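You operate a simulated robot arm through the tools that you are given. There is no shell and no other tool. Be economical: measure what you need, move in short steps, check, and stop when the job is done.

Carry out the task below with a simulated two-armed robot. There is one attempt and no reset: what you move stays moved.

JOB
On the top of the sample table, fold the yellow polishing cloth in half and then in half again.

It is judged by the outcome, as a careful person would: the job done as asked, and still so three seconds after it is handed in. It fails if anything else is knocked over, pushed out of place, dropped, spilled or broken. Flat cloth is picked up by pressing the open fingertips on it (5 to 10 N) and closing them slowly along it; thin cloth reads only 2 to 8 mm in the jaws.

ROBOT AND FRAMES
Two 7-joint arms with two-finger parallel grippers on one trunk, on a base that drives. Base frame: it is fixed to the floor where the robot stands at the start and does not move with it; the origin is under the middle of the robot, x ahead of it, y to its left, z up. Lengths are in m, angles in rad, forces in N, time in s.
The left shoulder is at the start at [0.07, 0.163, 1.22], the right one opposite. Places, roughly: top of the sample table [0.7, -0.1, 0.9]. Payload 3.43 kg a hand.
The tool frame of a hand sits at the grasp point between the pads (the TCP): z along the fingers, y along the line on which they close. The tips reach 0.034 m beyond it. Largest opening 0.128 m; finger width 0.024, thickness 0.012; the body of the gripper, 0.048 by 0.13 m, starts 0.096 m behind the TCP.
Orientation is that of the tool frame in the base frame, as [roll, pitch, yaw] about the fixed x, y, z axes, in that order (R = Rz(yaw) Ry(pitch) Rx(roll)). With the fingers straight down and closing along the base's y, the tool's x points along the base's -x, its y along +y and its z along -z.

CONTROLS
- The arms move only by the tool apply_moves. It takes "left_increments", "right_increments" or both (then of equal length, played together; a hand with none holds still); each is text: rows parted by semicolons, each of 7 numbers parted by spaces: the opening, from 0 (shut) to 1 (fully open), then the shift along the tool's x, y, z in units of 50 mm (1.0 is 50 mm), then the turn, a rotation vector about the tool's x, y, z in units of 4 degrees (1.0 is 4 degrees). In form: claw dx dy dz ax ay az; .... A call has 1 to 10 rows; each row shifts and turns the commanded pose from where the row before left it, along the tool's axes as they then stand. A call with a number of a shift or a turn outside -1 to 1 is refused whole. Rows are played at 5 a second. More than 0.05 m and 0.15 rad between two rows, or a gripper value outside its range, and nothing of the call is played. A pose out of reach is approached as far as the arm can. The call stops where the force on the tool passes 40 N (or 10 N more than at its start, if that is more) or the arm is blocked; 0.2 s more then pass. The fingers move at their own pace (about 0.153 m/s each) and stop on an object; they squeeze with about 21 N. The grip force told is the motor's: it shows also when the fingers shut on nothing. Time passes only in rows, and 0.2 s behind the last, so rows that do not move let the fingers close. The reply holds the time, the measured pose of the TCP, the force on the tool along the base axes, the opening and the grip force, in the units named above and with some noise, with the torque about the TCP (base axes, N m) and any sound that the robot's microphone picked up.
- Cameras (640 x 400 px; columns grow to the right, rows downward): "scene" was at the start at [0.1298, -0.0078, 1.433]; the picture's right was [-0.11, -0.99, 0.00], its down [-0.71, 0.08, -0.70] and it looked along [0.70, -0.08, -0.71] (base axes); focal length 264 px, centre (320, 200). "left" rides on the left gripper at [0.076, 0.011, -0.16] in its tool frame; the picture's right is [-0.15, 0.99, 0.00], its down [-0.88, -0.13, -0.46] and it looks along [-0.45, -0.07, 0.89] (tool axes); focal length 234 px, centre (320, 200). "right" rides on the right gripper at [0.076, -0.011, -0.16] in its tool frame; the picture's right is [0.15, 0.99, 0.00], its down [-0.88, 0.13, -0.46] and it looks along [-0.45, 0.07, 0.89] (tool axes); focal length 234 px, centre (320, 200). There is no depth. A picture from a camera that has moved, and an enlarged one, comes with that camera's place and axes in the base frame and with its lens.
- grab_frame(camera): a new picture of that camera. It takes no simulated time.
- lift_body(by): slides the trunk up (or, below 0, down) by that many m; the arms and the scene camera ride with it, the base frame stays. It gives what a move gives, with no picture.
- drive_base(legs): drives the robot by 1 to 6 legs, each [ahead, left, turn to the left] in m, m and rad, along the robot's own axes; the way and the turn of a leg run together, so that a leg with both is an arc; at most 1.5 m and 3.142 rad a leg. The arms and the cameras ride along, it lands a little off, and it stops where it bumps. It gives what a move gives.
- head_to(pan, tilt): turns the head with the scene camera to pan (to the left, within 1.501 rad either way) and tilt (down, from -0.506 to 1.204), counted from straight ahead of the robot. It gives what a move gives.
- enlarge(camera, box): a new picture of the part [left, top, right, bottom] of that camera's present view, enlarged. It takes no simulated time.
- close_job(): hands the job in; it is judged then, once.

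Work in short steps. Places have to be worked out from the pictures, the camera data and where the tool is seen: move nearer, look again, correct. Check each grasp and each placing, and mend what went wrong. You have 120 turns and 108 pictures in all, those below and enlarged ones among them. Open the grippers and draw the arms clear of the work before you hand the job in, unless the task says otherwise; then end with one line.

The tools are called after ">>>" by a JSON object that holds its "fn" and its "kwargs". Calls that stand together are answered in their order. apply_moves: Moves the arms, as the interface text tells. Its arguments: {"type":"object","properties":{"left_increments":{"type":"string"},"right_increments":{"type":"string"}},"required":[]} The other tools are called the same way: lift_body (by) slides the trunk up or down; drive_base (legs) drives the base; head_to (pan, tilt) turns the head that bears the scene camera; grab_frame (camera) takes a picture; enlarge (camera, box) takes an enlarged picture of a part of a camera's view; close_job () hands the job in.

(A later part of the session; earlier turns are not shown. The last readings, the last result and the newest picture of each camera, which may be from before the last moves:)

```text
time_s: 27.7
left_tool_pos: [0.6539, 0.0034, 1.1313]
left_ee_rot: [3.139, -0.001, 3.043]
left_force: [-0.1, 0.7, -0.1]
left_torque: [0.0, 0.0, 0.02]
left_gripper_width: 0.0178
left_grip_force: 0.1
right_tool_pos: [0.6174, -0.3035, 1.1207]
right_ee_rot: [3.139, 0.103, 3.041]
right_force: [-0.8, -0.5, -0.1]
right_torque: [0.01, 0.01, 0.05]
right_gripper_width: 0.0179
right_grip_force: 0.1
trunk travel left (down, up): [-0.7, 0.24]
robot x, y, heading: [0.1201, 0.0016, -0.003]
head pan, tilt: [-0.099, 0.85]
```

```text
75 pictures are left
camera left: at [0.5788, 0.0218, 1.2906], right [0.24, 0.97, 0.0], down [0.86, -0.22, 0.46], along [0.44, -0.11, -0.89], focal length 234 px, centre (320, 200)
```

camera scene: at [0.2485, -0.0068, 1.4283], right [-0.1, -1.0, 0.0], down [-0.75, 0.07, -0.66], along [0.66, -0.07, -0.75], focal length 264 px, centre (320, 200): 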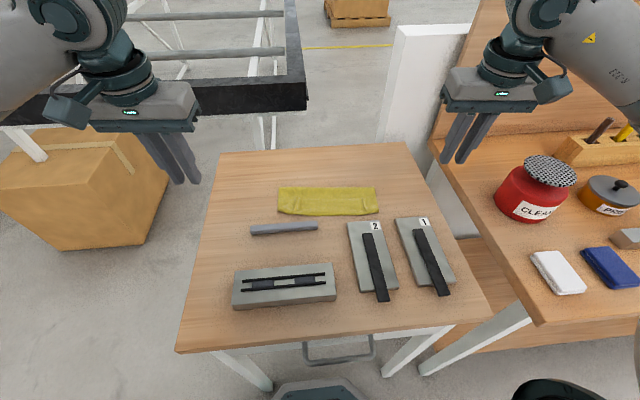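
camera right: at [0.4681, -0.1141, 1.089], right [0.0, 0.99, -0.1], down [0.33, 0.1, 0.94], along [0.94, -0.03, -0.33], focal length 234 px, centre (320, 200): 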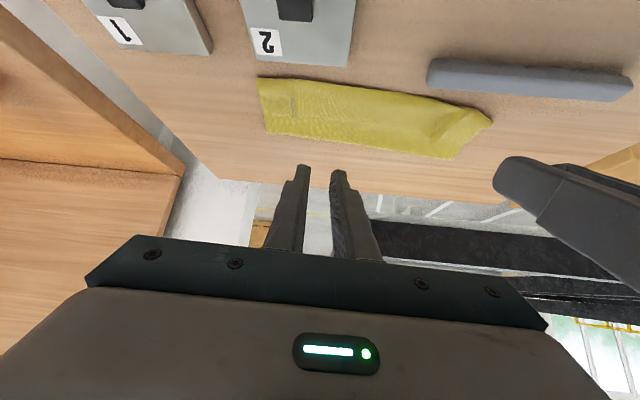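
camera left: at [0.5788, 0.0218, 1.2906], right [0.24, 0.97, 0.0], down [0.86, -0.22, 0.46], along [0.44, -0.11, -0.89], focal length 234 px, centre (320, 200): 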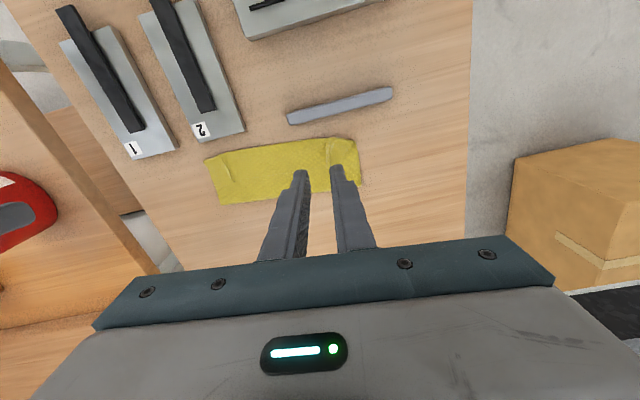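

I bring the camera nearer and further back so the fingers don't hide the cloth.

>>> {"fn": "apply_moves", "kwargs": {"left_increments": "0.14 0.7 -0.3 0.3 0 0 0;0.14 0.7 -0.3 0.3 0 0 0;0.14 0.5 -0.3 0.4 0 0 0;0.14 0 -0.2 0.4 0 0 0;0.14 0 0 0.3 0 0 0"}}

>>> {"fn": "enlarge", "kwargs": {"camera": "left", "box": [160, 80, 480, 280]}}

```text
time_s: 28.9
left_tool_pos: [0.5539, -0.0394, 1.0458]
left_ee_rot: [-3.141, 0.0, 3.041]
left_force: [0.5, -0.2, -0.1]
left_torque: [-0.03, 0.0, -0.03]
left_gripper_width: 0.0179
left_grip_force: 0.0
right_tool_pos: [0.6163, -0.3013, 1.1212]
right_ee_rot: [-3.141, 0.104, 3.041]
right_force: [-0.3, 0.7, -0.6]
right_torque: [-0.02, 0.01, -0.01]
right_gripper_width: 0.0178
right_grip_force: 0.2
trunk travel left (down, up): [-0.7, 0.24]
robot x, y, heading: [0.1206, -0.0005, 0.001]
head pan, tilt: [-0.099, 0.85]
```

```text
2.00 times, centred on (320, 180) of left
camera zoom: at [0.4784, -0.0215, 1.2054], right [0.24, 0.97, 0.0], down [0.86, -0.22, 0.46], along [0.44, -0.11, -0.89], focal length 468 px, centre (320, 240)
```

zoom: 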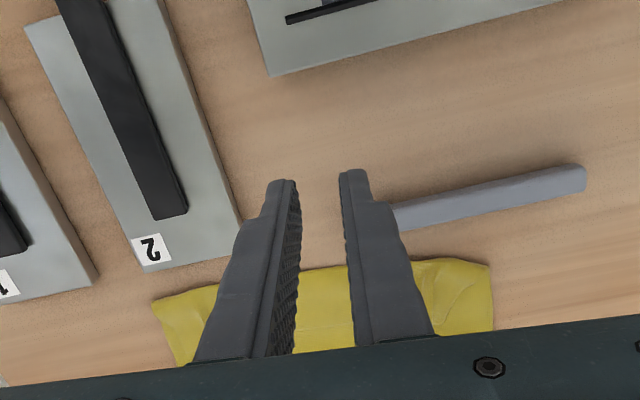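

The view needs to be the other way round, so I move the hand 0.2 m ahead, leaving the cloth in the upper, unobstructed part of the picture.

>>> {"fn": "apply_moves", "kwargs": {"left_increments": "0.14 -0.8 0 0 0 0 0;0.14 -0.8 0 0 0 0 0;0.14 -0.8 0 0 0 0 0;0.14 -0.8 0 0 0 0 0;0.14 -0.8 0 0 0 0 0;0.14 -0.4 0 0 0 0 0"}}

>>> {"fn": "grab_frame", "kwargs": {"camera": "left"}}

```text
time_s: 30.3
left_tool_pos: [0.7737, -0.0626, 1.0456]
left_ee_rot: [3.141, 0.0, 3.042]
left_force: [0.0, 0.7, -0.4]
left_torque: [0.04, 0.02, -0.04]
left_gripper_width: 0.0181
left_grip_force: 0.0
right_tool_pos: [0.6176, -0.3019, 1.1215]
right_ee_rot: [3.141, 0.106, 3.041]
right_force: [0.0, 1.4, 0.1]
right_torque: [-0.02, 0.0, 0.0]
right_gripper_width: 0.0176
right_grip_force: 0.1
trunk travel left (down, up): [-0.7, 0.24]
robot x, y, heading: [0.1222, -0.0001, -0.005]
head pan, tilt: [-0.099, 0.85]
```

```text
73 pictures are left
camera left: at [0.698, -0.0433, 1.2059], right [0.24, 0.97, 0.0], down [0.86, -0.22, 0.46], along [0.44, -0.11, -0.89], focal length 234 px, centre (320, 200)
```

left: 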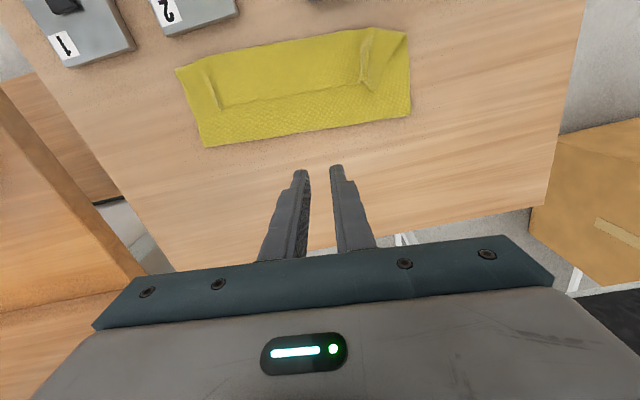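

>>> {"fn": "enlarge", "kwargs": {"camera": "left", "box": [160, 10, 440, 185]}}

```text
2.29 times, centred on (300, 98) of left
camera zoom: at [0.698, -0.0433, 1.2059], right [0.24, 0.97, 0.0], down [0.86, -0.22, 0.46], along [0.44, -0.11, -0.89], focal length 535 px, centre (366, 434)
```

zoom: 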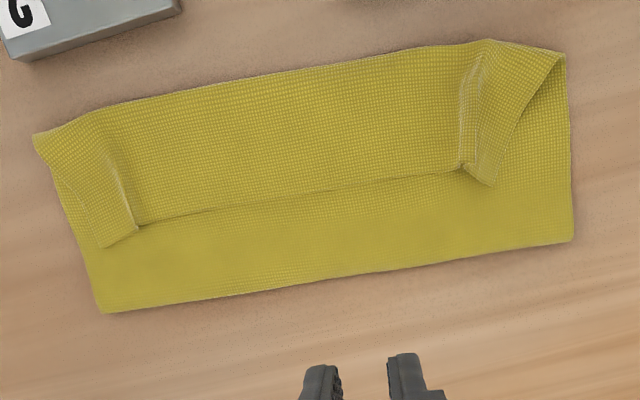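

The close look shows the upper edge folded back on itself as a 5 cm hem, and the fold line is off the middle. I'll unfold by pinching that flap at its two standing ridges, about (0.704, 0.008) and (0.690, −0.168), and pulling it back to the far side. Then I'll refold with a better grip.

>>> {"fn": "apply_moves", "kwargs": {"left_increments": "0.27 0.3 0.25 0 0 0 0;0.27 0.3 0.25 0 0 0 0;0.27 0.3 0.25 0.2 0 0 0;0.27 0.3 0.25 0.3 0 0 0;0.27 0.33 0.27 0.4 0 0 0;0.27 0 0 0.4 0 0 0;0.27 0 0 0.3 0 0 0", "right_increments": "0.27 0 0 0 0 1 0;0.27 0 0 0 0 0.5 0;0.27 -0.3 0.6 0.5 0 0 0;0.27 -0.3 0.7 0.5 0 0 0;0.27 -0.3 0.7 0.5 0 0 0;0.27 -0.27 0.81 0.5 0 0 0;0.27 0 0 0.8 0 0 0"}}

>>> {"fn": "grab_frame", "kwargs": {"camera": "left"}}

>>> {"fn": "grab_frame", "kwargs": {"camera": "right"}}

```text
time_s: 31.9
left_tool_pos: [0.7032, 0.0084, 0.9653]
left_ee_rot: [3.139, -0.001, 3.042]
left_force: [0.3, -1.1, -1.1]
left_torque: [0.02, -0.02, 0.0]
left_gripper_width: 0.0348
left_grip_force: 0.1
right_tool_pos: [0.6896, -0.1676, 0.9808]
right_ee_rot: [3.139, -0.001, 3.04]
right_force: [0.3, -0.5, 0.1]
right_torque: [0.08, -0.01, 0.03]
right_gripper_width: 0.0346
right_grip_force: 0.0
trunk travel left (down, up): [-0.7, 0.24]
robot x, y, heading: [0.1175, 0.0027, 0.0]
head pan, tilt: [-0.099, 0.85]
```

```text
71 pictures are left
camera left: at [0.6283, 0.0263, 1.1256], right [0.24, 0.97, 0.0], down [0.86, -0.22, 0.46], along [0.44, -0.11, -0.89], focal length 234 px, centre (320, 200)
```

left: 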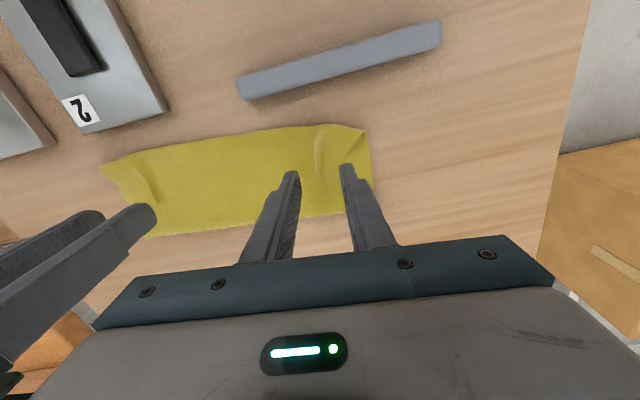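

```text
70 pictures are left
camera right: at [0.6144, -0.1697, 1.1404], right [-0.05, 1.0, 0.0], down [0.89, 0.04, 0.46], along [0.46, 0.02, -0.89], focal length 234 px, centre (320, 200)
```

right: 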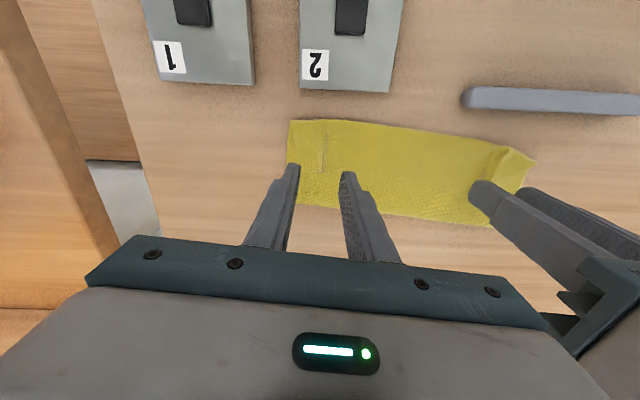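

The ridges lie between both pairs of fingers. I lower to light contact.

>>> {"fn": "apply_moves", "kwargs": {"left_increments": "0.27 0 0 0.3 0 0 0;0.27 0 0 0.22 0 0 0;0.27 0 0 0.04 0 0 0;0.27 0 0 0 0 0 0", "right_increments": "0.27 0 0 0.4 0 0 0;0.27 0 0 0.4 0 0 0;0.27 0 0 0.06 0 0 0;0.27 0 0 0 0 0 0"}}

```text
time_s: 32.9
left_tool_pos: [0.7034, 0.0086, 0.939]
left_ee_rot: [-3.141, -0.001, 3.041]
left_force: [-0.3, 0.4, 0.0]
left_torque: [0.0, 0.0, 0.0]
left_gripper_width: 0.0346
left_grip_force: 0.1
right_tool_pos: [0.6898, -0.1674, 0.937]
right_ee_rot: [3.14, 0.001, 3.041]
right_force: [1.4, -0.7, -0.3]
right_torque: [0.02, 0.02, 0.0]
right_gripper_width: 0.0348
right_grip_force: 0.1
trunk travel left (down, up): [-0.7, 0.24]
robot x, y, heading: [0.1194, -0.0042, 0.002]
head pan, tilt: [-0.099, 0.85]
```

No contact yet; I go 2 mm lower and close slowly.

>>> {"fn": "apply_moves", "kwargs": {"left_increments": "0.27 0 0 0.07 0 0 0;0.24 0 0 0 0 0 0;0.21 0 0 0 0 0 0;0.18 0 0 0 0 0 0;0.15 0 0 0 0 0 0;0.12 0 0 0 0 0 0;0.08 0 0 0 0 0 0;0.04 0 0 0 0 0 0;0 0 0 0 0 0 0;0 0 0 0 0 0 0", "right_increments": "0.27 0 0 0.04 0 0 0;0.24 0 0 0 0 0 0;0.21 0 0 0 0 0 0;0.18 0 0 0 0 0 0;0.15 0 0 0 0 0 0;0.12 0 0 0 0 0 0;0.08 0 0 0 0 0 0;0.04 0 0 0 0 0 0;0 0 0 0 0 0 0;0 0 0 0 0 0 0"}}

>>> {"fn": "apply_moves", "kwargs": {"left_increments": "0 0 0 -0.3 0 0 0;0 -0.1 0 -0.3 0 0 0;0 0 0 0 0 0 0", "right_increments": "0 0 0 -0.3 0 0 0;0 -0.1 0 -0.3 0 0 0;0 0 0 0 0 0 0"}}

>>> {"fn": "grab_frame", "kwargs": {"camera": "left"}}

>>> {"fn": "grab_frame", "kwargs": {"camera": "right"}}

```text
time_s: 35.1
left_tool_pos: [0.7028, 0.0093, 0.9362]
left_ee_rot: [3.141, 0.003, 3.042]
left_force: [1.0, -2.4, 13.7]
left_torque: [-0.13, -0.08, -0.02]
left_gripper_width: 0.0034
left_grip_force: 21.2
right_tool_pos: [0.688, -0.1664, 0.9375]
right_ee_rot: [3.14, 0.004, 3.041]
right_force: [-0.4, 1.4, 2.9]
right_torque: [0.03, 0.01, -0.03]
right_gripper_width: 0.0002
right_grip_force: 21.0
trunk travel left (down, up): [-0.7, 0.24]
robot x, y, heading: [0.121, -0.0021, 0.001]
head pan, tilt: [-0.099, 0.85]
```

```text
time_s: 35.9
left_tool_pos: [0.7081, 0.0082, 0.964]
left_ee_rot: [-3.141, -0.001, 3.043]
left_force: [0.3, 0.7, -0.6]
left_torque: [0.05, 0.03, 0.01]
left_gripper_width: 0.0036
left_grip_force: 20.9
right_tool_pos: [0.6946, -0.1676, 0.9662]
right_ee_rot: [-3.141, 0.001, 3.039]
right_force: [0.1, -0.4, 0.7]
right_torque: [0.01, 0.01, 0.0]
right_gripper_width: 0.0
right_grip_force: 20.7
trunk travel left (down, up): [-0.7, 0.24]
robot x, y, heading: [0.1188, -0.0015, -0.002]
head pan, tilt: [-0.099, 0.85]
```

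```text
69 pictures are left
camera left: at [0.6333, 0.0272, 1.1234], right [0.24, 0.97, 0.0], down [0.86, -0.22, 0.45], along [0.44, -0.11, -0.89], focal length 234 px, centre (320, 200)
```

left: 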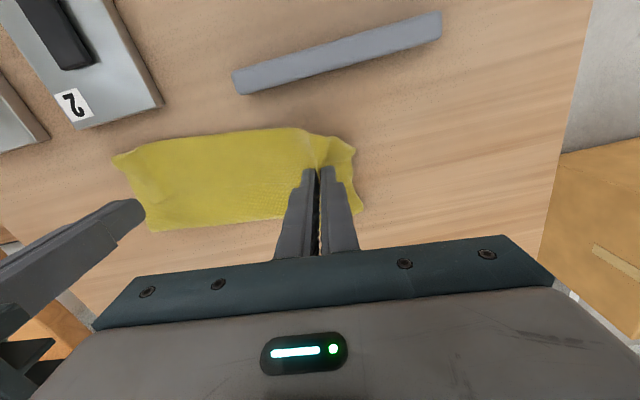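

```text
68 pictures are left
camera right: at [0.6189, -0.1694, 1.1258], right [-0.05, 1.0, 0.0], down [0.89, 0.04, 0.46], along [0.45, 0.02, -0.89], focal length 234 px, centre (320, 200)
```

right: 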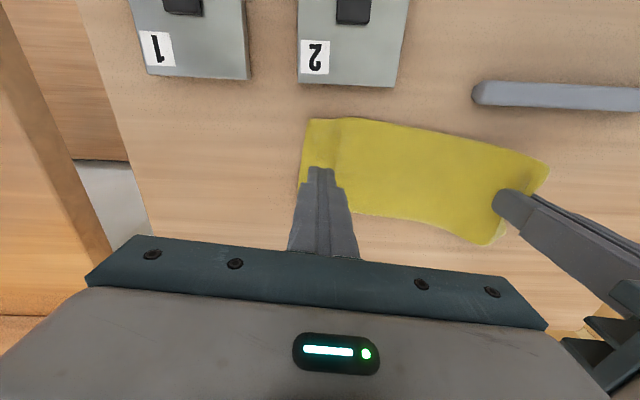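

The left holds the flap at 3.6 mm, but the right caught nothing. I lift the right away and raise the left forward a bit to see which layers it holds.

>>> {"fn": "apply_moves", "kwargs": {"left_increments": "0 -0.1 0 -0.5 0 0 0;0 -0.4 0 -0.5 0 0 0;0 -0.5 0 -0.3 0 0 0;0 -0.5 0 0 0 0 0;0 0 0 0 0 0 0", "right_increments": "0.14 0 0 -0.8 0 0 0;0.14 0 -0.6 -0.6 0 0 0;0.14 0 -0.6 -0.5 0 0 0;0.14 0 -0.5 -0.5 0 0 0;0.14 0 0 0 0 0 0"}}

>>> {"fn": "enlarge", "kwargs": {"camera": "scene", "box": [220, 100, 428, 230]}}

>>> {"fn": "grab_frame", "kwargs": {"camera": "right"}}

```text
time_s: 37.1
left_tool_pos: [0.7825, 0.0007, 1.029]
left_ee_rot: [3.14, 0.001, 3.042]
left_force: [0.6, 0.1, 0.2]
left_torque: [-0.01, -0.01, 0.0]
left_gripper_width: 0.0035
left_grip_force: 21.5
right_tool_pos: [0.6863, -0.2513, 1.0863]
right_ee_rot: [3.141, -0.001, 3.041]
right_force: [0.4, 0.4, 0.2]
right_torque: [0.01, -0.02, 0.01]
right_gripper_width: 0.018
right_grip_force: 0.1
trunk travel left (down, up): [-0.7, 0.24]
robot x, y, heading: [0.1235, 0.0025, 0.003]
head pan, tilt: [-0.099, 0.85]
```

```text
3.08 times, centred on (324, 165) of scene
camera zoom: at [0.2476, -0.0064, 1.4284], right [-0.1, -1.0, 0.0], down [-0.75, 0.07, -0.66], along [0.66, -0.07, -0.75], focal length 812 px, centre (308, 308)
```

zoom: 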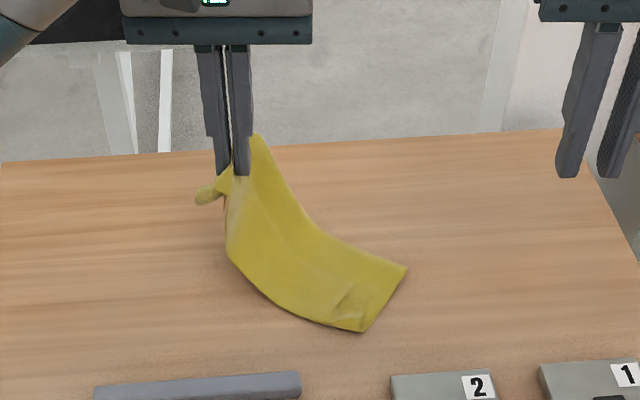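

```text
66 pictures are left
camera right: at [0.6103, -0.2537, 1.2452], right [-0.05, 1.0, 0.0], down [0.89, 0.04, 0.46], along [0.45, 0.02, -0.89], focal length 234 px, centre (320, 200)
```

right: 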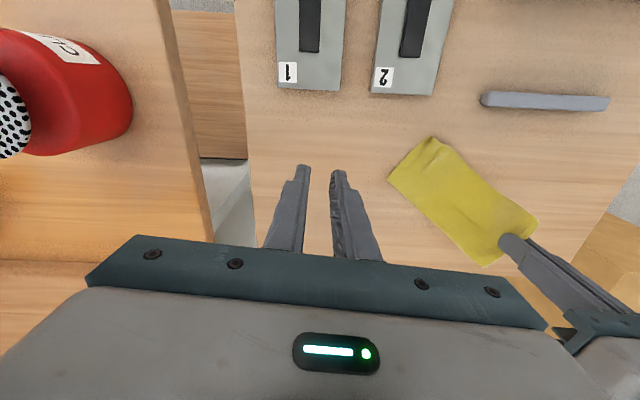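

The left picked up all the layers together. I set the bundle down here, clear of the tools, release it and look at how it lies.

>>> {"fn": "apply_moves", "kwargs": {"left_increments": "0 0 0.2 0.4 0 0 0;0 0 0.2 0.4 0 0 0;0 0 0.2 0.4 0 0 0;0 0 0 0.4 0 0 0;0.1 0 0 0 0 0 0;0.2 0 0 0 0 0 0;0.3 0 0 0 0 0 0;0.3 0 0 -0.8 0 0 0;0.3 0 0 -0.8 0 0 0;0.3 -0.6 0 0 0 0 0"}}

>>> {"fn": "grab_frame", "kwargs": {"camera": "left"}}

>>> {"fn": "enlarge", "kwargs": {"camera": "scene", "box": [220, 100, 428, 230]}}

```text
time_s: 39.3
left_tool_pos: [0.817, 0.0246, 1.0287]
left_ee_rot: [-3.141, -0.002, 3.042]
left_force: [-0.2, -1.4, 0.0]
left_torque: [0.03, 0.03, 0.03]
left_gripper_width: 0.0386
left_grip_force: 0.0
right_tool_pos: [0.687, -0.2533, 1.0847]
right_ee_rot: [3.14, -0.002, 3.039]
right_force: [0.4, -0.2, 0.2]
right_torque: [0.02, 0.05, 0.0]
right_gripper_width: 0.0179
right_grip_force: 0.2
trunk travel left (down, up): [-0.7, 0.24]
robot x, y, heading: [0.1221, -0.0005, 0.005]
head pan, tilt: [-0.099, 0.85]
```

```text
65 pictures are left
camera left: at [0.7417, 0.0441, 1.1879], right [0.24, 0.97, 0.0], down [0.86, -0.22, 0.45], along [0.44, -0.11, -0.89], focal length 234 px, centre (320, 200)
```

left: 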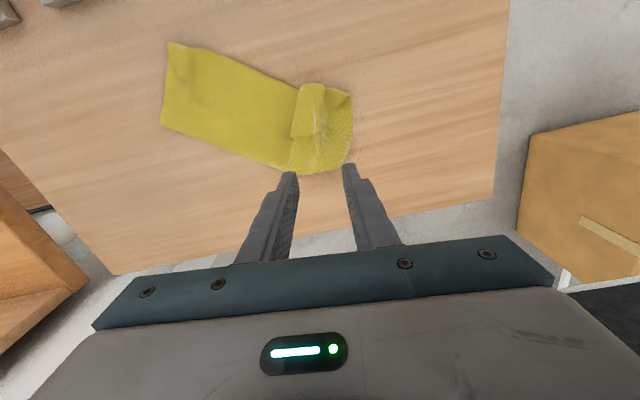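

```text
3.08 times, centred on (324, 165) of scene
camera zoom: at [0.249, -0.008, 1.4282], right [-0.1, -1.0, 0.0], down [-0.75, 0.08, -0.66], along [0.66, -0.06, -0.75], focal length 812 px, centre (308, 308)
```

zoom: 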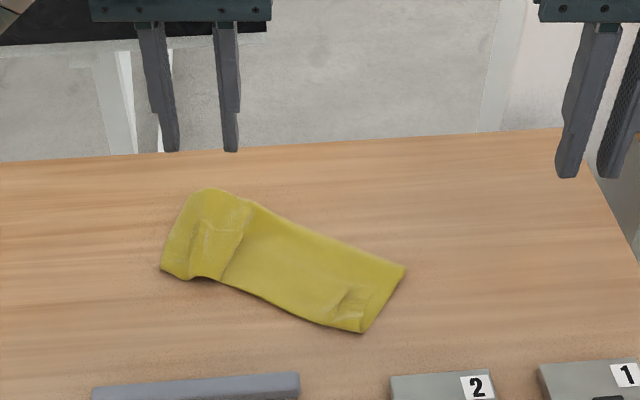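

>>> {"fn": "enlarge", "kwargs": {"camera": "left", "box": [140, 20, 380, 170]}}

```text
2.67 times, centred on (260, 95) of left
camera zoom: at [0.7417, 0.0441, 1.1879], right [0.24, 0.97, 0.0], down [0.86, -0.22, 0.45], along [0.44, -0.11, -0.89], focal length 624 px, centre (480, 480)
```

zoom: 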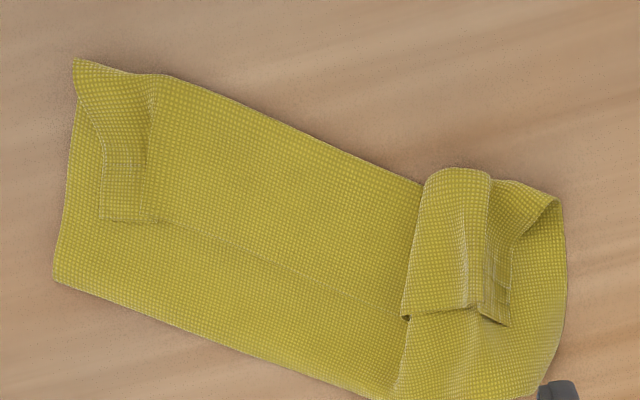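

The bundle now lies at an angle with the hem on top. I'll pick it up by the main fold at its far contour, around (0.747, −0.112) and (0.821, 0.018), so the layers hang and the hem drops out. I move both hands above those points, yawed along the contour.

>>> {"fn": "apply_moves", "kwargs": {"left_increments": "0.3 -0.09 -0.12 0 0 0 1;0.3 0 0 0 0 0 1;0.3 0 0 0 0 0 1;0.3 0 0 0 0 0 0;0.3 0 0 0.3 0 0 0;0.3 0 0 0.4 0 0 0;0.3 0 0 0.4 0 0 0;0.3 0 0 0.2 0 0 0;0.3 0 0 0 0 0 0", "right_increments": "0.3 -0.23 0.73 0 0 0 0;0.3 -0.23 0.73 0 0 0 0;0.3 -0.23 0.73 0 0 0 0;0.3 -0.22 0.74 0.3 0 0 0.9;0.3 0 0 0.5 0 0 0.9;0.3 0 0 0.5 0 0 0.9;0.3 0 0 0.5 0 0 0.9;0.3 0 0 0.4 0 0 0.9;0.3 0 0 0.2 0 0 0.8"}}

>>> {"fn": "grab_frame", "kwargs": {"camera": "left"}}

>>> {"fn": "grab_frame", "kwargs": {"camera": "right"}}

```text
time_s: 41.3
left_tool_pos: [0.8204, 0.021, 0.9647]
left_ee_rot: [3.141, -0.001, 2.832]
left_force: [0.0, -0.1, -0.9]
left_torque: [-0.01, 0.0, 0.02]
left_gripper_width: 0.0386
left_grip_force: 0.1
right_tool_pos: [0.746, -0.1113, 0.9671]
right_ee_rot: [-3.141, -0.001, 2.671]
right_force: [0.0, 0.2, 0.6]
right_torque: [-0.02, -0.01, 0.02]
right_gripper_width: 0.0384
right_grip_force: 0.1
trunk travel left (down, up): [-0.7, 0.24]
robot x, y, heading: [0.1194, -0.0029, -0.001]
head pan, tilt: [-0.099, 0.85]
```

```text
62 pictures are left
camera left: at [0.7499, 0.0546, 1.1242], right [0.44, 0.9, 0.0], down [0.8, -0.39, 0.46], along [0.41, -0.2, -0.89], focal length 234 px, centre (320, 200)
```

left: 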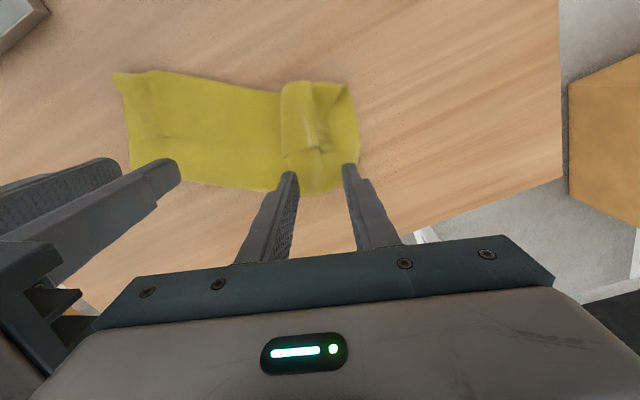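

```text
61 pictures are left
camera right: at [0.674, -0.0854, 1.1261], right [0.32, 0.95, 0.0], down [0.84, -0.28, 0.46], along [0.43, -0.14, -0.89], focal length 234 px, centre (320, 200)
```

right: 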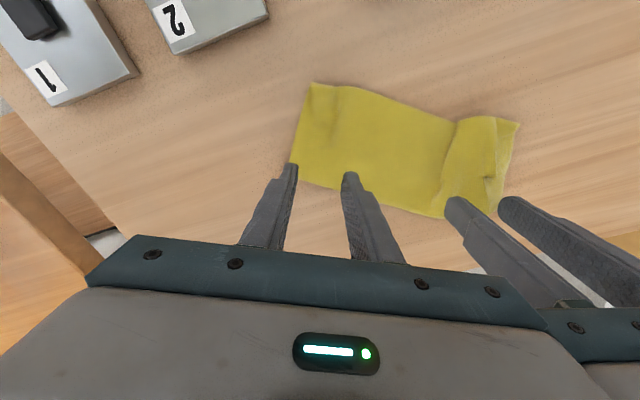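

Both pairs straddle the fold contour. I nudge them slightly inward and lower to near contact.

>>> {"fn": "apply_moves", "kwargs": {"left_increments": "0.28 0 -0.04 0.2 0 0 0;0.28 0 0 0.3 0 0 0;0.28 0 0 0.06 0 0 0;0.28 0 0 0 0 0 0", "right_increments": "0.28 0 0.09 0.2 0 0 0;0.28 0 0 0.3 0 0 0;0.28 0 0 0.1 0 0 0;0.28 0 0 0 0 0 0"}}

>>> {"fn": "apply_moves", "kwargs": {"left_increments": "0.28 0 0 0.05 0 0 0;0.28 0 0 0 0 0 0", "right_increments": "0.28 0 0 0.04 0 0 0;0.28 0 0 0 0 0 0"}}

```text
time_s: 42.3
left_tool_pos: [0.819, 0.0184, 0.9372]
left_ee_rot: [3.141, 0.0, 2.832]
left_force: [0.5, -0.5, 3.0]
left_torque: [-0.06, 0.05, 0.04]
left_gripper_width: 0.0357
left_grip_force: 0.3
right_tool_pos: [0.7465, -0.1073, 0.9362]
right_ee_rot: [3.141, 0.0, 2.669]
right_force: [-0.2, 0.0, -0.2]
right_torque: [0.03, 0.0, 0.0]
right_gripper_width: 0.0361
right_grip_force: 0.0
trunk travel left (down, up): [-0.7, 0.24]
robot x, y, heading: [0.122, -0.0004, -0.001]
head pan, tilt: [-0.099, 0.85]
```

```text
time_s: 42.9
left_tool_pos: [0.8183, 0.0187, 0.9366]
left_ee_rot: [-3.14, 0.004, 2.832]
left_force: [3.0, 0.2, 13.9]
left_torque: [-0.21, 0.1, 0.06]
left_gripper_width: 0.0356
left_grip_force: 0.1
right_tool_pos: [0.7461, -0.1071, 0.9365]
right_ee_rot: [3.14, 0.001, 2.671]
right_force: [1.3, -0.9, 3.5]
right_torque: [-0.1, 0.01, 0.05]
right_gripper_width: 0.0357
right_grip_force: 0.0
trunk travel left (down, up): [-0.7, 0.24]
robot x, y, heading: [0.1233, -0.0006, 0.001]
head pan, tilt: [-0.099, 0.85]
```

Contact is 14 N on the left and 3.5 N on the right. I press the right a bit more and close both slowly.

>>> {"fn": "apply_moves", "kwargs": {"left_increments": "0.27 0 0 0 0 0 0;0.24 0 0 0 0 0 0;0.21 0 0 0 0 0 0;0.18 0 0 0 0 0 0;0.15 0 0 0 0 0 0;0.12 0 0 0 0 0 0;0.08 0 0 0 0 0 0;0.04 0 0 0 0 0 0;0 0 0 0 0 0 0;0 0 0 0 0 0 0", "right_increments": "0.27 0 0 0.05 0 0 0;0.24 0 0 0 0 0 0;0.21 0 0 0 0 0 0;0.18 0 0 0 0 0 0;0.15 0 0 0 0 0 0;0.12 0 0 0 0 0 0;0.08 0 0 0 0 0 0;0.04 0 0 0 0 0 0;0 0 0 0 0 0 0;0 0 0 0 0 0 0"}}

>>> {"fn": "apply_moves", "kwargs": {"left_increments": "0 0 0 -0.3 0 0 0;0 0 0 -0.3 0 0 0;0 0 0 0 0 0 0", "right_increments": "0 0 0 -0.3 0 0 0;0 0 0 -0.3 0 0 0;0 0 0 0 0 0 0"}}

>>> {"fn": "enlarge", "kwargs": {"camera": "scene", "box": [220, 100, 428, 230]}}

```text
time_s: 45.1
left_tool_pos: [0.816, 0.0181, 0.9372]
left_ee_rot: [3.141, 0.003, 2.833]
left_force: [0.1, 0.1, 0.9]
left_torque: [-0.03, -0.03, -0.02]
left_gripper_width: 0.0025
left_grip_force: 21.4
right_tool_pos: [0.7441, -0.1092, 0.9355]
right_ee_rot: [3.138, 0.003, 2.668]
right_force: [-1.0, -7.8, 38.3]
right_torque: [-0.47, 0.22, 0.04]
right_gripper_width: 0.0021
right_grip_force: 21.0
trunk travel left (down, up): [-0.7, 0.24]
robot x, y, heading: [0.1194, 0.0026, -0.005]
head pan, tilt: [-0.099, 0.85]
```

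```text
time_s: 45.9
left_tool_pos: [0.82, 0.0185, 0.9639]
left_ee_rot: [-3.141, -0.001, 2.833]
left_force: [-0.1, -0.7, 0.4]
left_torque: [0.03, 0.06, -0.01]
left_gripper_width: 0.0021
left_grip_force: 21.0
right_tool_pos: [0.748, -0.1083, 0.9598]
right_ee_rot: [-3.141, -0.002, 2.67]
right_force: [-0.3, 0.8, -0.4]
right_torque: [0.0, -0.01, -0.01]
right_gripper_width: 0.0015
right_grip_force: 21.5
trunk travel left (down, up): [-0.7, 0.24]
robot x, y, heading: [0.1207, 0.0015, 0.004]
head pan, tilt: [-0.099, 0.85]
```

```text
3.08 times, centred on (324, 165) of scene
camera zoom: at [0.2485, -0.0067, 1.4282], right [-0.1, -1.0, 0.0], down [-0.75, 0.07, -0.66], along [0.66, -0.07, -0.75], focal length 812 px, centre (308, 308)
```

zoom: 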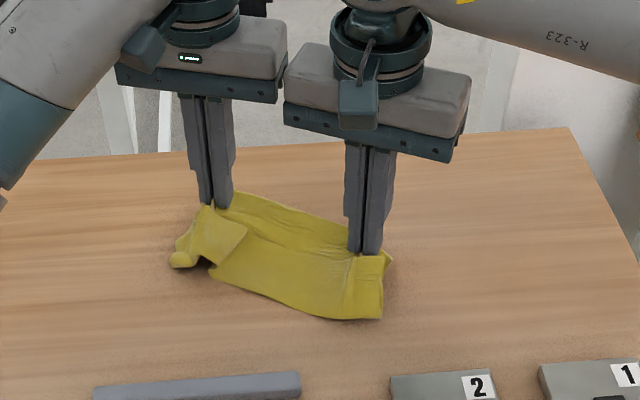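

Both grips hold and the fold line is coming up. I raise both hands 0.15 m to let the layers hang.

>>> {"fn": "apply_moves", "kwargs": {"left_increments": "0 0 0 -0.5 0 0 0;0 0 0 -0.5 0 0 0;0 0 0 -0.5 0 0 0;0 0 0 -0.5 0 0 0;0 0 0 -0.5 0 0 0;0 0 0 -0.5 0 0 0;0 0 0 0 0 0 0;0 0 0 0 0 0 0", "right_increments": "0 0 0 -0.5 0 0 0;0 0 0 -0.5 0 0 0;0 0 0 -0.5 0 0 0;0 0 0 -0.5 0 0 0;0 0 0 -0.5 0 0 0;0 0 0 -0.5 0 0 0;0 0 0 0 0 0 0;0 0 0 0 0 0 0"}}

>>> {"fn": "enlarge", "kwargs": {"camera": "scene", "box": [200, 60, 456, 220]}}

>>> {"fn": "grab_frame", "kwargs": {"camera": "left"}}

```text
time_s: 47.7
left_tool_pos: [0.8184, 0.0202, 1.1162]
left_ee_rot: [3.14, -0.001, 2.833]
left_force: [-0.5, -0.3, -0.1]
left_torque: [-0.03, -0.01, 0.01]
left_gripper_width: 0.0025
left_grip_force: 21.3
right_tool_pos: [0.747, -0.1074, 1.1125]
right_ee_rot: [3.141, -0.002, 2.669]
right_force: [0.5, 0.6, -0.2]
right_torque: [0.05, -0.02, 0.0]
right_gripper_width: 0.0019
right_grip_force: 21.6
trunk travel left (down, up): [-0.7, 0.24]
robot x, y, heading: [0.1226, -0.0029, 0.003]
head pan, tilt: [-0.099, 0.85]
```

```text
2.50 times, centred on (328, 140) of scene
camera zoom: at [0.2474, -0.0067, 1.4284], right [-0.1, -1.0, 0.0], down [-0.75, 0.07, -0.66], along [0.66, -0.07, -0.75], focal length 660 px, centre (300, 350)
```

zoom: 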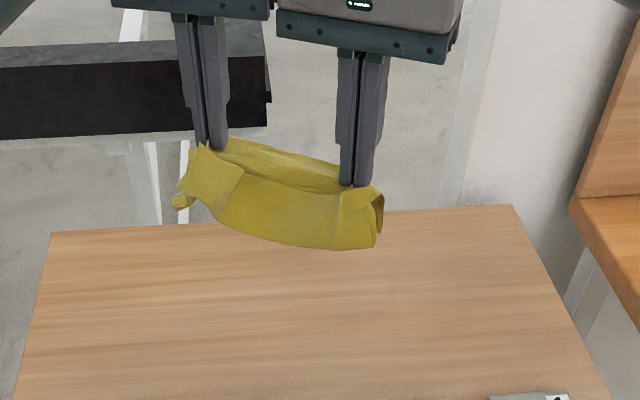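

```text
58 pictures are left
camera left: at [0.7491, 0.0532, 1.2745], right [0.44, 0.9, 0.0], down [0.8, -0.39, 0.46], along [0.41, -0.2, -0.89], focal length 234 px, centre (320, 200)
```

left: 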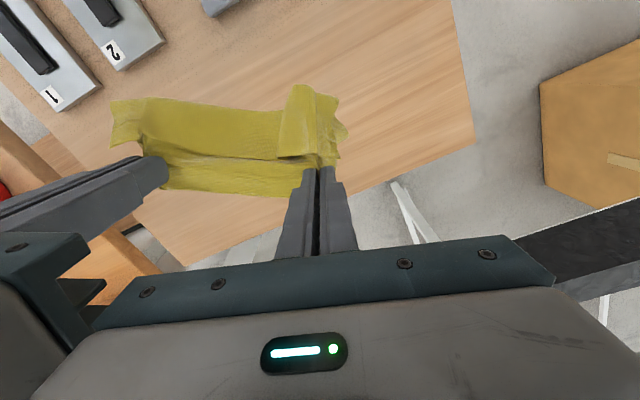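

>>> {"fn": "enlarge", "kwargs": {"camera": "scene", "box": [260, 105, 370, 174]}}

>>> {"fn": "enlarge", "kwargs": {"camera": "left", "box": [90, 60, 380, 240]}}

```text
5.80 times, centred on (315, 140) of scene
camera zoom: at [0.2474, -0.0067, 1.4284], right [-0.1, -1.0, 0.0], down [-0.75, 0.07, -0.66], along [0.66, -0.07, -0.75], focal length 1529 px, centre (349, 551)
```

zoom: 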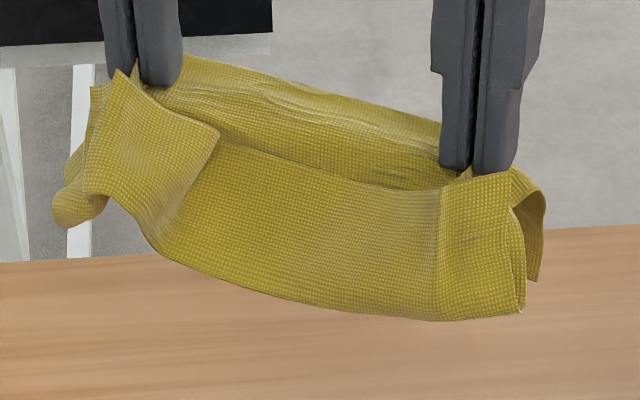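

```text
2.21 times, centred on (235, 150) of left
camera zoom: at [0.7491, 0.0532, 1.2745], right [0.44, 0.9, 0.0], down [0.8, -0.39, 0.46], along [0.41, -0.2, -0.89], focal length 517 px, centre (508, 310)
```

zoom: 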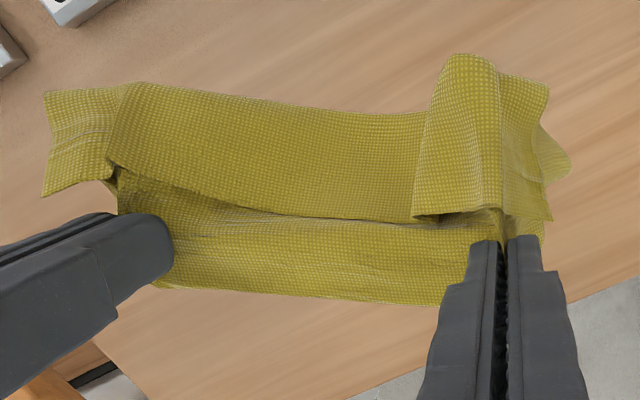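

The hem flap stands up on the near side, folded but loose. I try shaking it out with quick up-down strokes while tilting the fingers forward.

>>> {"fn": "apply_moves", "kwargs": {"left_increments": "0 0 0 -0.8 0 -1 0;0 0 0 0.9 0 -1 0;0 0 0 -0.95 0 -1 0;0 0 0 0.95 0 -1 0;0 0 0 -0.95 0 -1 0;0 0 0 0.95 0 -1 0;0 0 0 -0.95 0 -1 0;0 0 0 0.95 0 -1 0;0 0 0 -0.5 0 0 0;0 0 0 0 0 0 0", "right_increments": "0 0 0 -0.8 0 -1 0;0 0 0 0.9 0 -1 0;0 0 0 -0.95 0 -1 0;0 0 0 0.95 0 -1 0;0 0 0 -0.95 0 -1 0;0 0 0 0.95 0 -1 0;0 0 0 -0.95 0 -1 0;0 0 0 0.95 0 -1 0;0 0 0 -0.5 0 0 0;0 0 0 0 0 0 0"}}

>>> {"fn": "enlarge", "kwargs": {"camera": "scene", "box": [230, 70, 390, 170]}}

>>> {"fn": "grab_frame", "kwargs": {"camera": "left"}}

```text
time_s: 49.9
left_tool_pos: [0.8189, 0.0189, 1.1352]
left_ee_rot: [-3.141, 0.562, 2.833]
left_force: [-2.3, -3.1, 0.7]
left_torque: [-0.03, 0.05, -0.1]
left_gripper_width: 0.0023
left_grip_force: 21.4
right_tool_pos: [0.745, -0.1074, 1.1313]
right_ee_rot: [3.141, 0.559, 2.67]
right_force: [1.3, 2.0, -0.1]
right_torque: [0.04, -0.03, 0.09]
right_gripper_width: 0.0018
right_grip_force: 21.0
trunk travel left (down, up): [-0.7, 0.24]
robot x, y, heading: [0.1153, 0.0013, -0.001]
head pan, tilt: [-0.099, 0.85]
```

```text
4.00 times, centred on (310, 120) of scene
camera zoom: at [0.2465, -0.0064, 1.4285], right [-0.1, -1.0, 0.0], down [-0.75, 0.07, -0.66], along [0.66, -0.07, -0.75], focal length 1055 px, centre (360, 520)
```

zoom: 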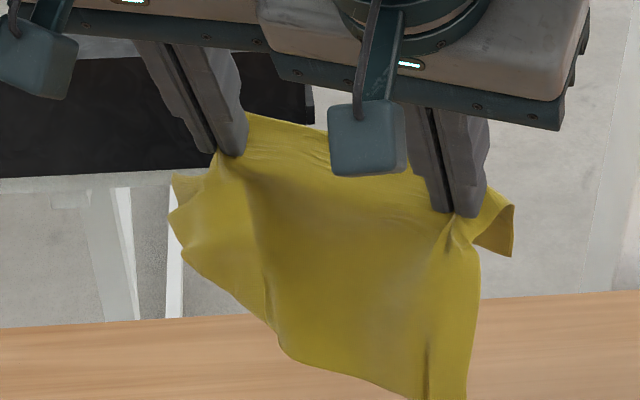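

```text
54 pictures are left
camera left: at [0.6786, 0.0755, 1.2288], right [0.42, 0.9, 0.08], down [0.44, -0.28, 0.85], along [0.79, -0.32, -0.51], focal length 234 px, centre (320, 200)
```

left: 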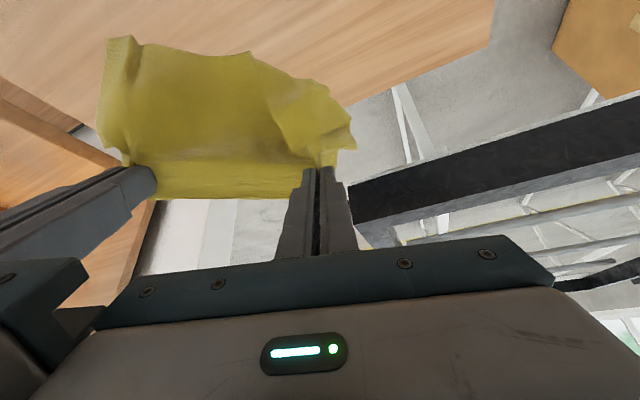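

The shake worked: the hem has dropped out and the long side hangs free. I untilt, then turn the pair square to the table again before laying it down.

>>> {"fn": "apply_moves", "kwargs": {"left_increments": "0 0 0 0 0 1 0;0 0 0 0 0 1 0;0 0 0 0 0 1 0;0 0 0 0 0 1 0;0 0 0 0 0 1 0;0 0 0 0 0 1 0;0 0 0 0 0 1 0;0 0 0 0 0 1 0", "right_increments": "0 0 0 0 0 1 0;0 0 0 0 0 1 0;0 0 0 0 0 1 0;0 0 0 0 0 1 0;0 0 0 0 0 1 0;0 0 0 0 0 1 0;0 0 0 0 0 1 0;0 0 0 0 0 1 0"}}

>>> {"fn": "apply_moves", "kwargs": {"left_increments": "0 0 0 0 0 0 -0.4;0 0 0 0 0 0 -0.4;0 0 0 0 0 0 -0.4;0 0 0 0 0 0 -0.5;0 0 0 0 0 0 -0.5;0 0 0 0 0 0 -0.5", "right_increments": "0 -0.39 0.05 0 0 0 0;0 -0.39 0.05 0 0 0 -1;0 -0.38 0.04 0 0 0 -1;0 0 0 0 0 0 -1;0 0 0 0 0 0 -1;0 0 0 0 0 0 -1"}}

>>> {"fn": "enlarge", "kwargs": {"camera": "scene", "box": [220, 70, 412, 190]}}

```text
time_s: 51.7
left_tool_pos: [0.8192, 0.0183, 1.1334]
left_ee_rot: [-3.142, -0.002, 2.831]
left_force: [0.5, -0.1, -0.4]
left_torque: [-0.01, 0.0, -0.01]
left_gripper_width: 0.0023
left_grip_force: 21.6
right_tool_pos: [0.7474, -0.108, 1.1309]
right_ee_rot: [3.139, -0.001, 2.671]
right_force: [-0.1, 0.7, 0.2]
right_torque: [0.01, 0.0, 0.0]
right_gripper_width: 0.0022
right_grip_force: 21.0
trunk travel left (down, up): [-0.7, 0.24]
robot x, y, heading: [0.1204, 0.0003, 0.001]
head pan, tilt: [-0.099, 0.85]
```

```text
time_s: 53.1
left_tool_pos: [0.8179, 0.019, 1.1324]
left_ee_rot: [3.14, -0.001, 3.023]
left_force: [-0.4, 0.5, 0.4]
left_torque: [0.01, -0.01, -0.03]
left_gripper_width: 0.0024
left_grip_force: 20.6
right_tool_pos: [0.8023, -0.1258, 1.1306]
right_ee_rot: [-3.141, -0.002, 3.022]
right_force: [0.3, -0.4, 0.4]
right_torque: [0.01, 0.02, -0.03]
right_gripper_width: 0.0017
right_grip_force: 20.6
trunk travel left (down, up): [-0.7, 0.24]
robot x, y, heading: [0.1202, 0.0017, -0.004]
head pan, tilt: [-0.099, 0.85]
```

```text
3.33 times, centred on (316, 130) of scene
camera zoom: at [0.2476, -0.0067, 1.4284], right [-0.1, -1.0, 0.0], down [-0.75, 0.07, -0.66], along [0.66, -0.07, -0.75], focal length 879 px, centre (333, 433)
```

zoom: 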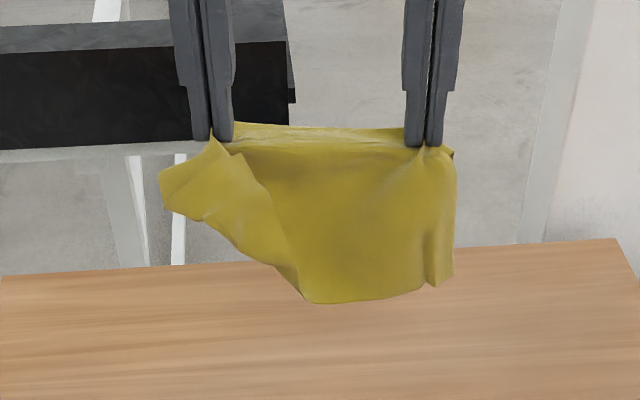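

I lay it down now: lower, then move away from the robot while lowering, so both layers trail toward the robot.

>>> {"fn": "apply_moves", "kwargs": {"left_increments": "0 0 0 0.5 0 0 0;0 0 0 0.5 0 0 0;0 0 0 0.5 0 0 0;0 -0.3 0 0.36 0 0 0;0 -0.3 0 0.36 0 0 0;0 -0.3 0 0.36 0 0 0;0 -0.3 0 0.36 0 0 0;0 -0.3 0 0.36 0 0 0;0 -0.3 0 0.36 0 0 0;0 0 0 0 0 0 0", "right_increments": "0 0 0 0.5 0 0 0;0 0 0 0.5 0 0 0;0 0 0 0.5 0 0 0;0 -0.3 0 0.36 0 0 0;0 -0.3 0 0.36 0 0 0;0 -0.3 0 0.36 0 0 0;0 -0.3 0 0.36 0 0 0;0 -0.3 0 0.36 0 0 0;0 -0.3 0 0.36 0 0 0;0 0 0 0 0 0 0"}}

>>> {"fn": "enlarge", "kwargs": {"camera": "scene", "box": [220, 100, 428, 230]}}

>>> {"fn": "grab_frame", "kwargs": {"camera": "left"}}

```text
time_s: 55.3
left_tool_pos: [0.9087, 0.0077, 0.9518]
left_ee_rot: [-3.14, 0.002, 3.021]
left_force: [0.1, 0.0, 0.4]
left_torque: [0.01, 0.0, -0.04]
left_gripper_width: 0.0024
left_grip_force: 21.0
right_tool_pos: [0.8903, -0.138, 0.9477]
right_ee_rot: [3.14, -0.001, 3.019]
right_force: [-0.5, 0.1, 0.1]
right_torque: [0.01, 0.01, 0.02]
right_gripper_width: 0.0016
right_grip_force: 21.0
trunk travel left (down, up): [-0.7, 0.24]
robot x, y, heading: [0.1199, 0.0006, -0.003]
head pan, tilt: [-0.099, 0.85]
```

```text
3.08 times, centred on (324, 165) of scene
camera zoom: at [0.2468, -0.0064, 1.4285], right [-0.1, -1.0, 0.0], down [-0.75, 0.07, -0.66], along [0.66, -0.07, -0.75], focal length 812 px, centre (308, 308)
```

zoom: 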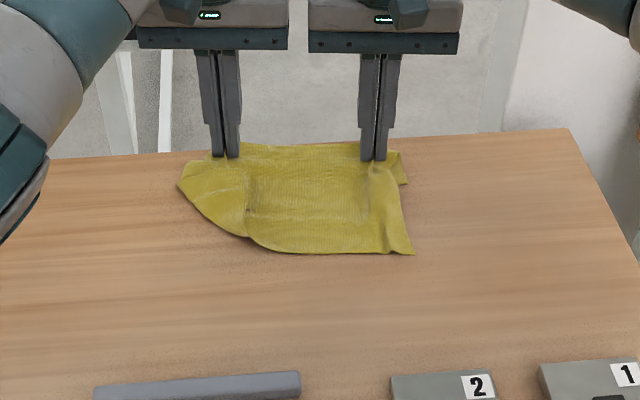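

```text
51 pictures are left
camera left: at [0.8325, 0.0288, 1.1101], right [0.26, 0.96, 0.0], down [0.86, -0.23, 0.46], along [0.44, -0.12, -0.89], focal length 234 px, centre (320, 200)
```

left: 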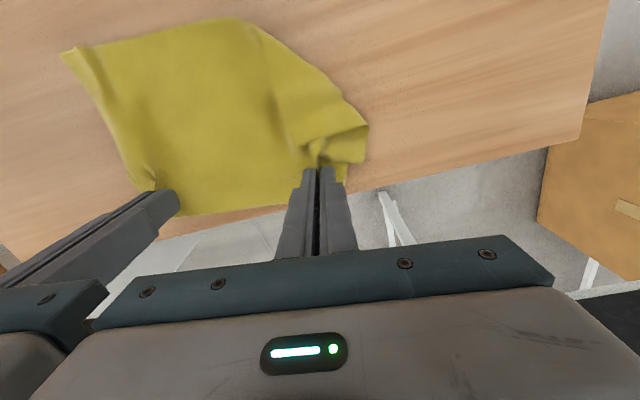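

I lower another few millimetres, release both, lift clear and look.

>>> {"fn": "apply_moves", "kwargs": {"left_increments": "0 0 0 0.18 0 0 0;0.08 0 0 0 0 0 0;0.15 0 0 0 0 0 0;0.15 0 0 -0.4 0 0 0;0.15 0 0 -0.8 0 0 0;0.15 0 0 -0.9 0 0 0;0.15 0 0 -0.9 0 0 0;0.15 0 0.3 0 0 0 0", "right_increments": "0 0 0 0.14 0 0 0;0.08 0 0 0 0 0 0;0.15 0 0 0 0 0 0;0.15 0 0 -0.4 0 0 0;0.15 0 0 -0.8 0 0 0;0.15 0 -0.6 -0.7 0 0 0;0.15 0 -0.8 -0.5 0 0 0;0.15 0 -0.9 0 0 0 0"}}

>>> {"fn": "grab_frame", "kwargs": {"camera": "left"}}

>>> {"fn": "enlarge", "kwargs": {"camera": "scene", "box": [220, 110, 428, 240]}}

```text
time_s: 57.1
left_tool_pos: [0.909, 0.025, 1.0909]
left_ee_rot: [3.14, -0.001, 3.021]
left_force: [0.8, 0.8, 0.4]
left_torque: [0.0, 0.01, -0.03]
left_gripper_width: 0.0195
left_grip_force: 0.1
right_tool_pos: [0.8772, -0.2506, 1.0598]
right_ee_rot: [3.138, -0.003, 3.021]
right_force: [0.1, -0.9, -0.3]
right_torque: [0.02, 0.0, 0.02]
right_gripper_width: 0.0191
right_grip_force: 0.1
trunk travel left (down, up): [-0.7, 0.24]
robot x, y, heading: [0.1202, -0.0004, -0.0]
head pan, tilt: [-0.099, 0.85]
```

```text
50 pictures are left
camera left: at [0.8349, 0.0438, 1.2512], right [0.26, 0.96, 0.0], down [0.86, -0.23, 0.45], along [0.44, -0.12, -0.89], focal length 234 px, centre (320, 200)
```

left: 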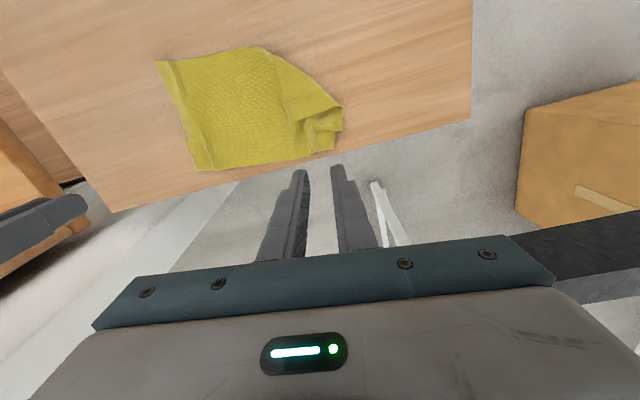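

```text
3.08 times, centred on (324, 175) of scene
camera zoom: at [0.2483, -0.0072, 1.4283], right [-0.1, -1.0, 0.0], down [-0.75, 0.07, -0.66], along [0.66, -0.06, -0.75], focal length 812 px, centre (308, 277)
```

zoom: 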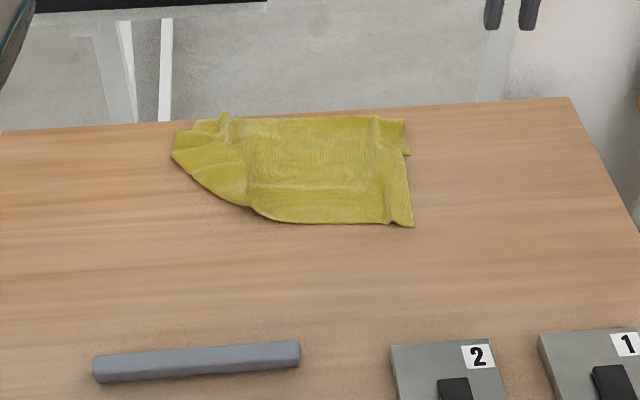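

>>> {"fn": "enlarge", "kwargs": {"camera": "left", "box": [140, 30, 370, 180]}}

```text
2.67 times, centred on (255, 105) of left
camera zoom: at [0.8349, 0.0438, 1.2512], right [0.26, 0.96, 0.0], down [0.86, -0.23, 0.45], along [0.44, -0.12, -0.89], focal length 624 px, centre (493, 453)
```

zoom: 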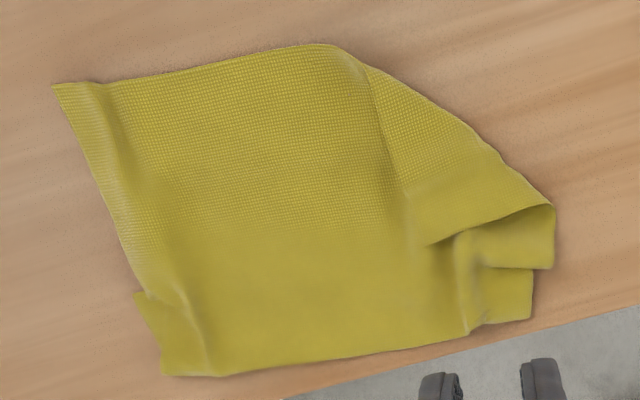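

The near-right corner is a single layer at about (0.760, −0.153), and the near-left corner is folded over along a crease. I'll take the near edge at (0.772, −0.132) with the right hand and the crease at (0.82, 0.012) with the left, then hang the whole cloth and shake it open.

>>> {"fn": "apply_moves", "kwargs": {"left_increments": "0.28 0.45 -0.1 0.2 0 0 0;0.28 0.45 -0.1 0.3 0 0 0;0.28 0.45 -0.1 0.4 0 0 0;0.28 0.39 -0.17 0.4 0 0 0;0.28 0 0 0.6 0 0 0;0.28 0 0 0.6 0 0 0", "right_increments": "0.28 0.5 0.4 0.2 0 0 0;0.28 0.5 0.4 0.2 0 0 0;0.28 0.5 0.4 0.3 0 0 0;0.28 0.5 0.5 0.4 0 0 0;0.28 0.37 0.4 0.4 0 0 0;0.28 0 0 0.4 0 0 0"}}

>>> {"fn": "grab_frame", "kwargs": {"camera": "left"}}

>>> {"fn": "grab_frame", "kwargs": {"camera": "right"}}

```text
time_s: 58.5
left_tool_pos: [0.8206, 0.0103, 0.9666]
left_ee_rot: [-3.141, 0.001, 3.021]
left_force: [-0.5, -0.4, 0.4]
left_torque: [-0.01, 0.0, 0.02]
left_gripper_width: 0.0359
left_grip_force: 0.0
right_tool_pos: [0.7731, -0.1319, 0.9657]
right_ee_rot: [3.14, 0.0, 3.019]
right_force: [0.3, -0.7, 0.1]
right_torque: [0.01, 0.03, 0.03]
right_gripper_width: 0.036
right_grip_force: 0.0
trunk travel left (down, up): [-0.7, 0.24]
robot x, y, heading: [0.1218, 0.0011, -0.005]
head pan, tilt: [-0.099, 0.85]
```

```text
47 pictures are left
camera left: at [0.746, 0.0305, 1.1258], right [0.26, 0.96, 0.0], down [0.86, -0.23, 0.46], along [0.44, -0.12, -0.89], focal length 234 px, centre (320, 200)
```

left: 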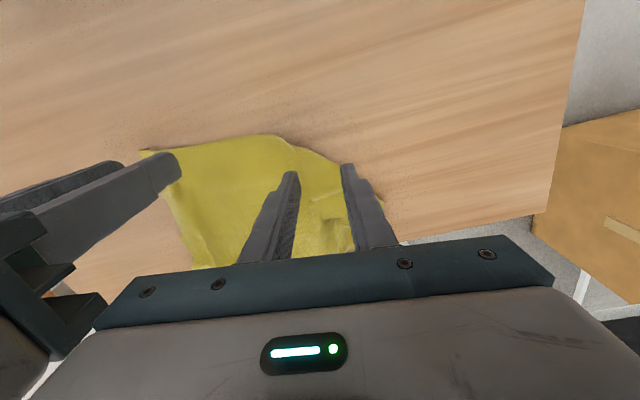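

```text
46 pictures are left
camera right: at [0.6971, -0.1323, 1.1256], right [-0.02, 1.0, 0.0], down [0.89, 0.02, 0.46], along [0.46, 0.01, -0.89], focal length 234 px, centre (320, 200)
```

right: 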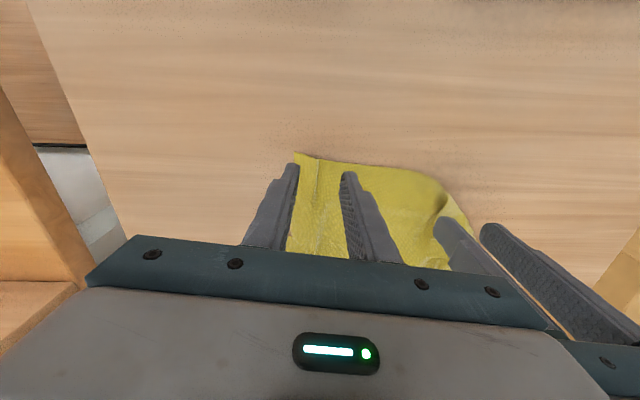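

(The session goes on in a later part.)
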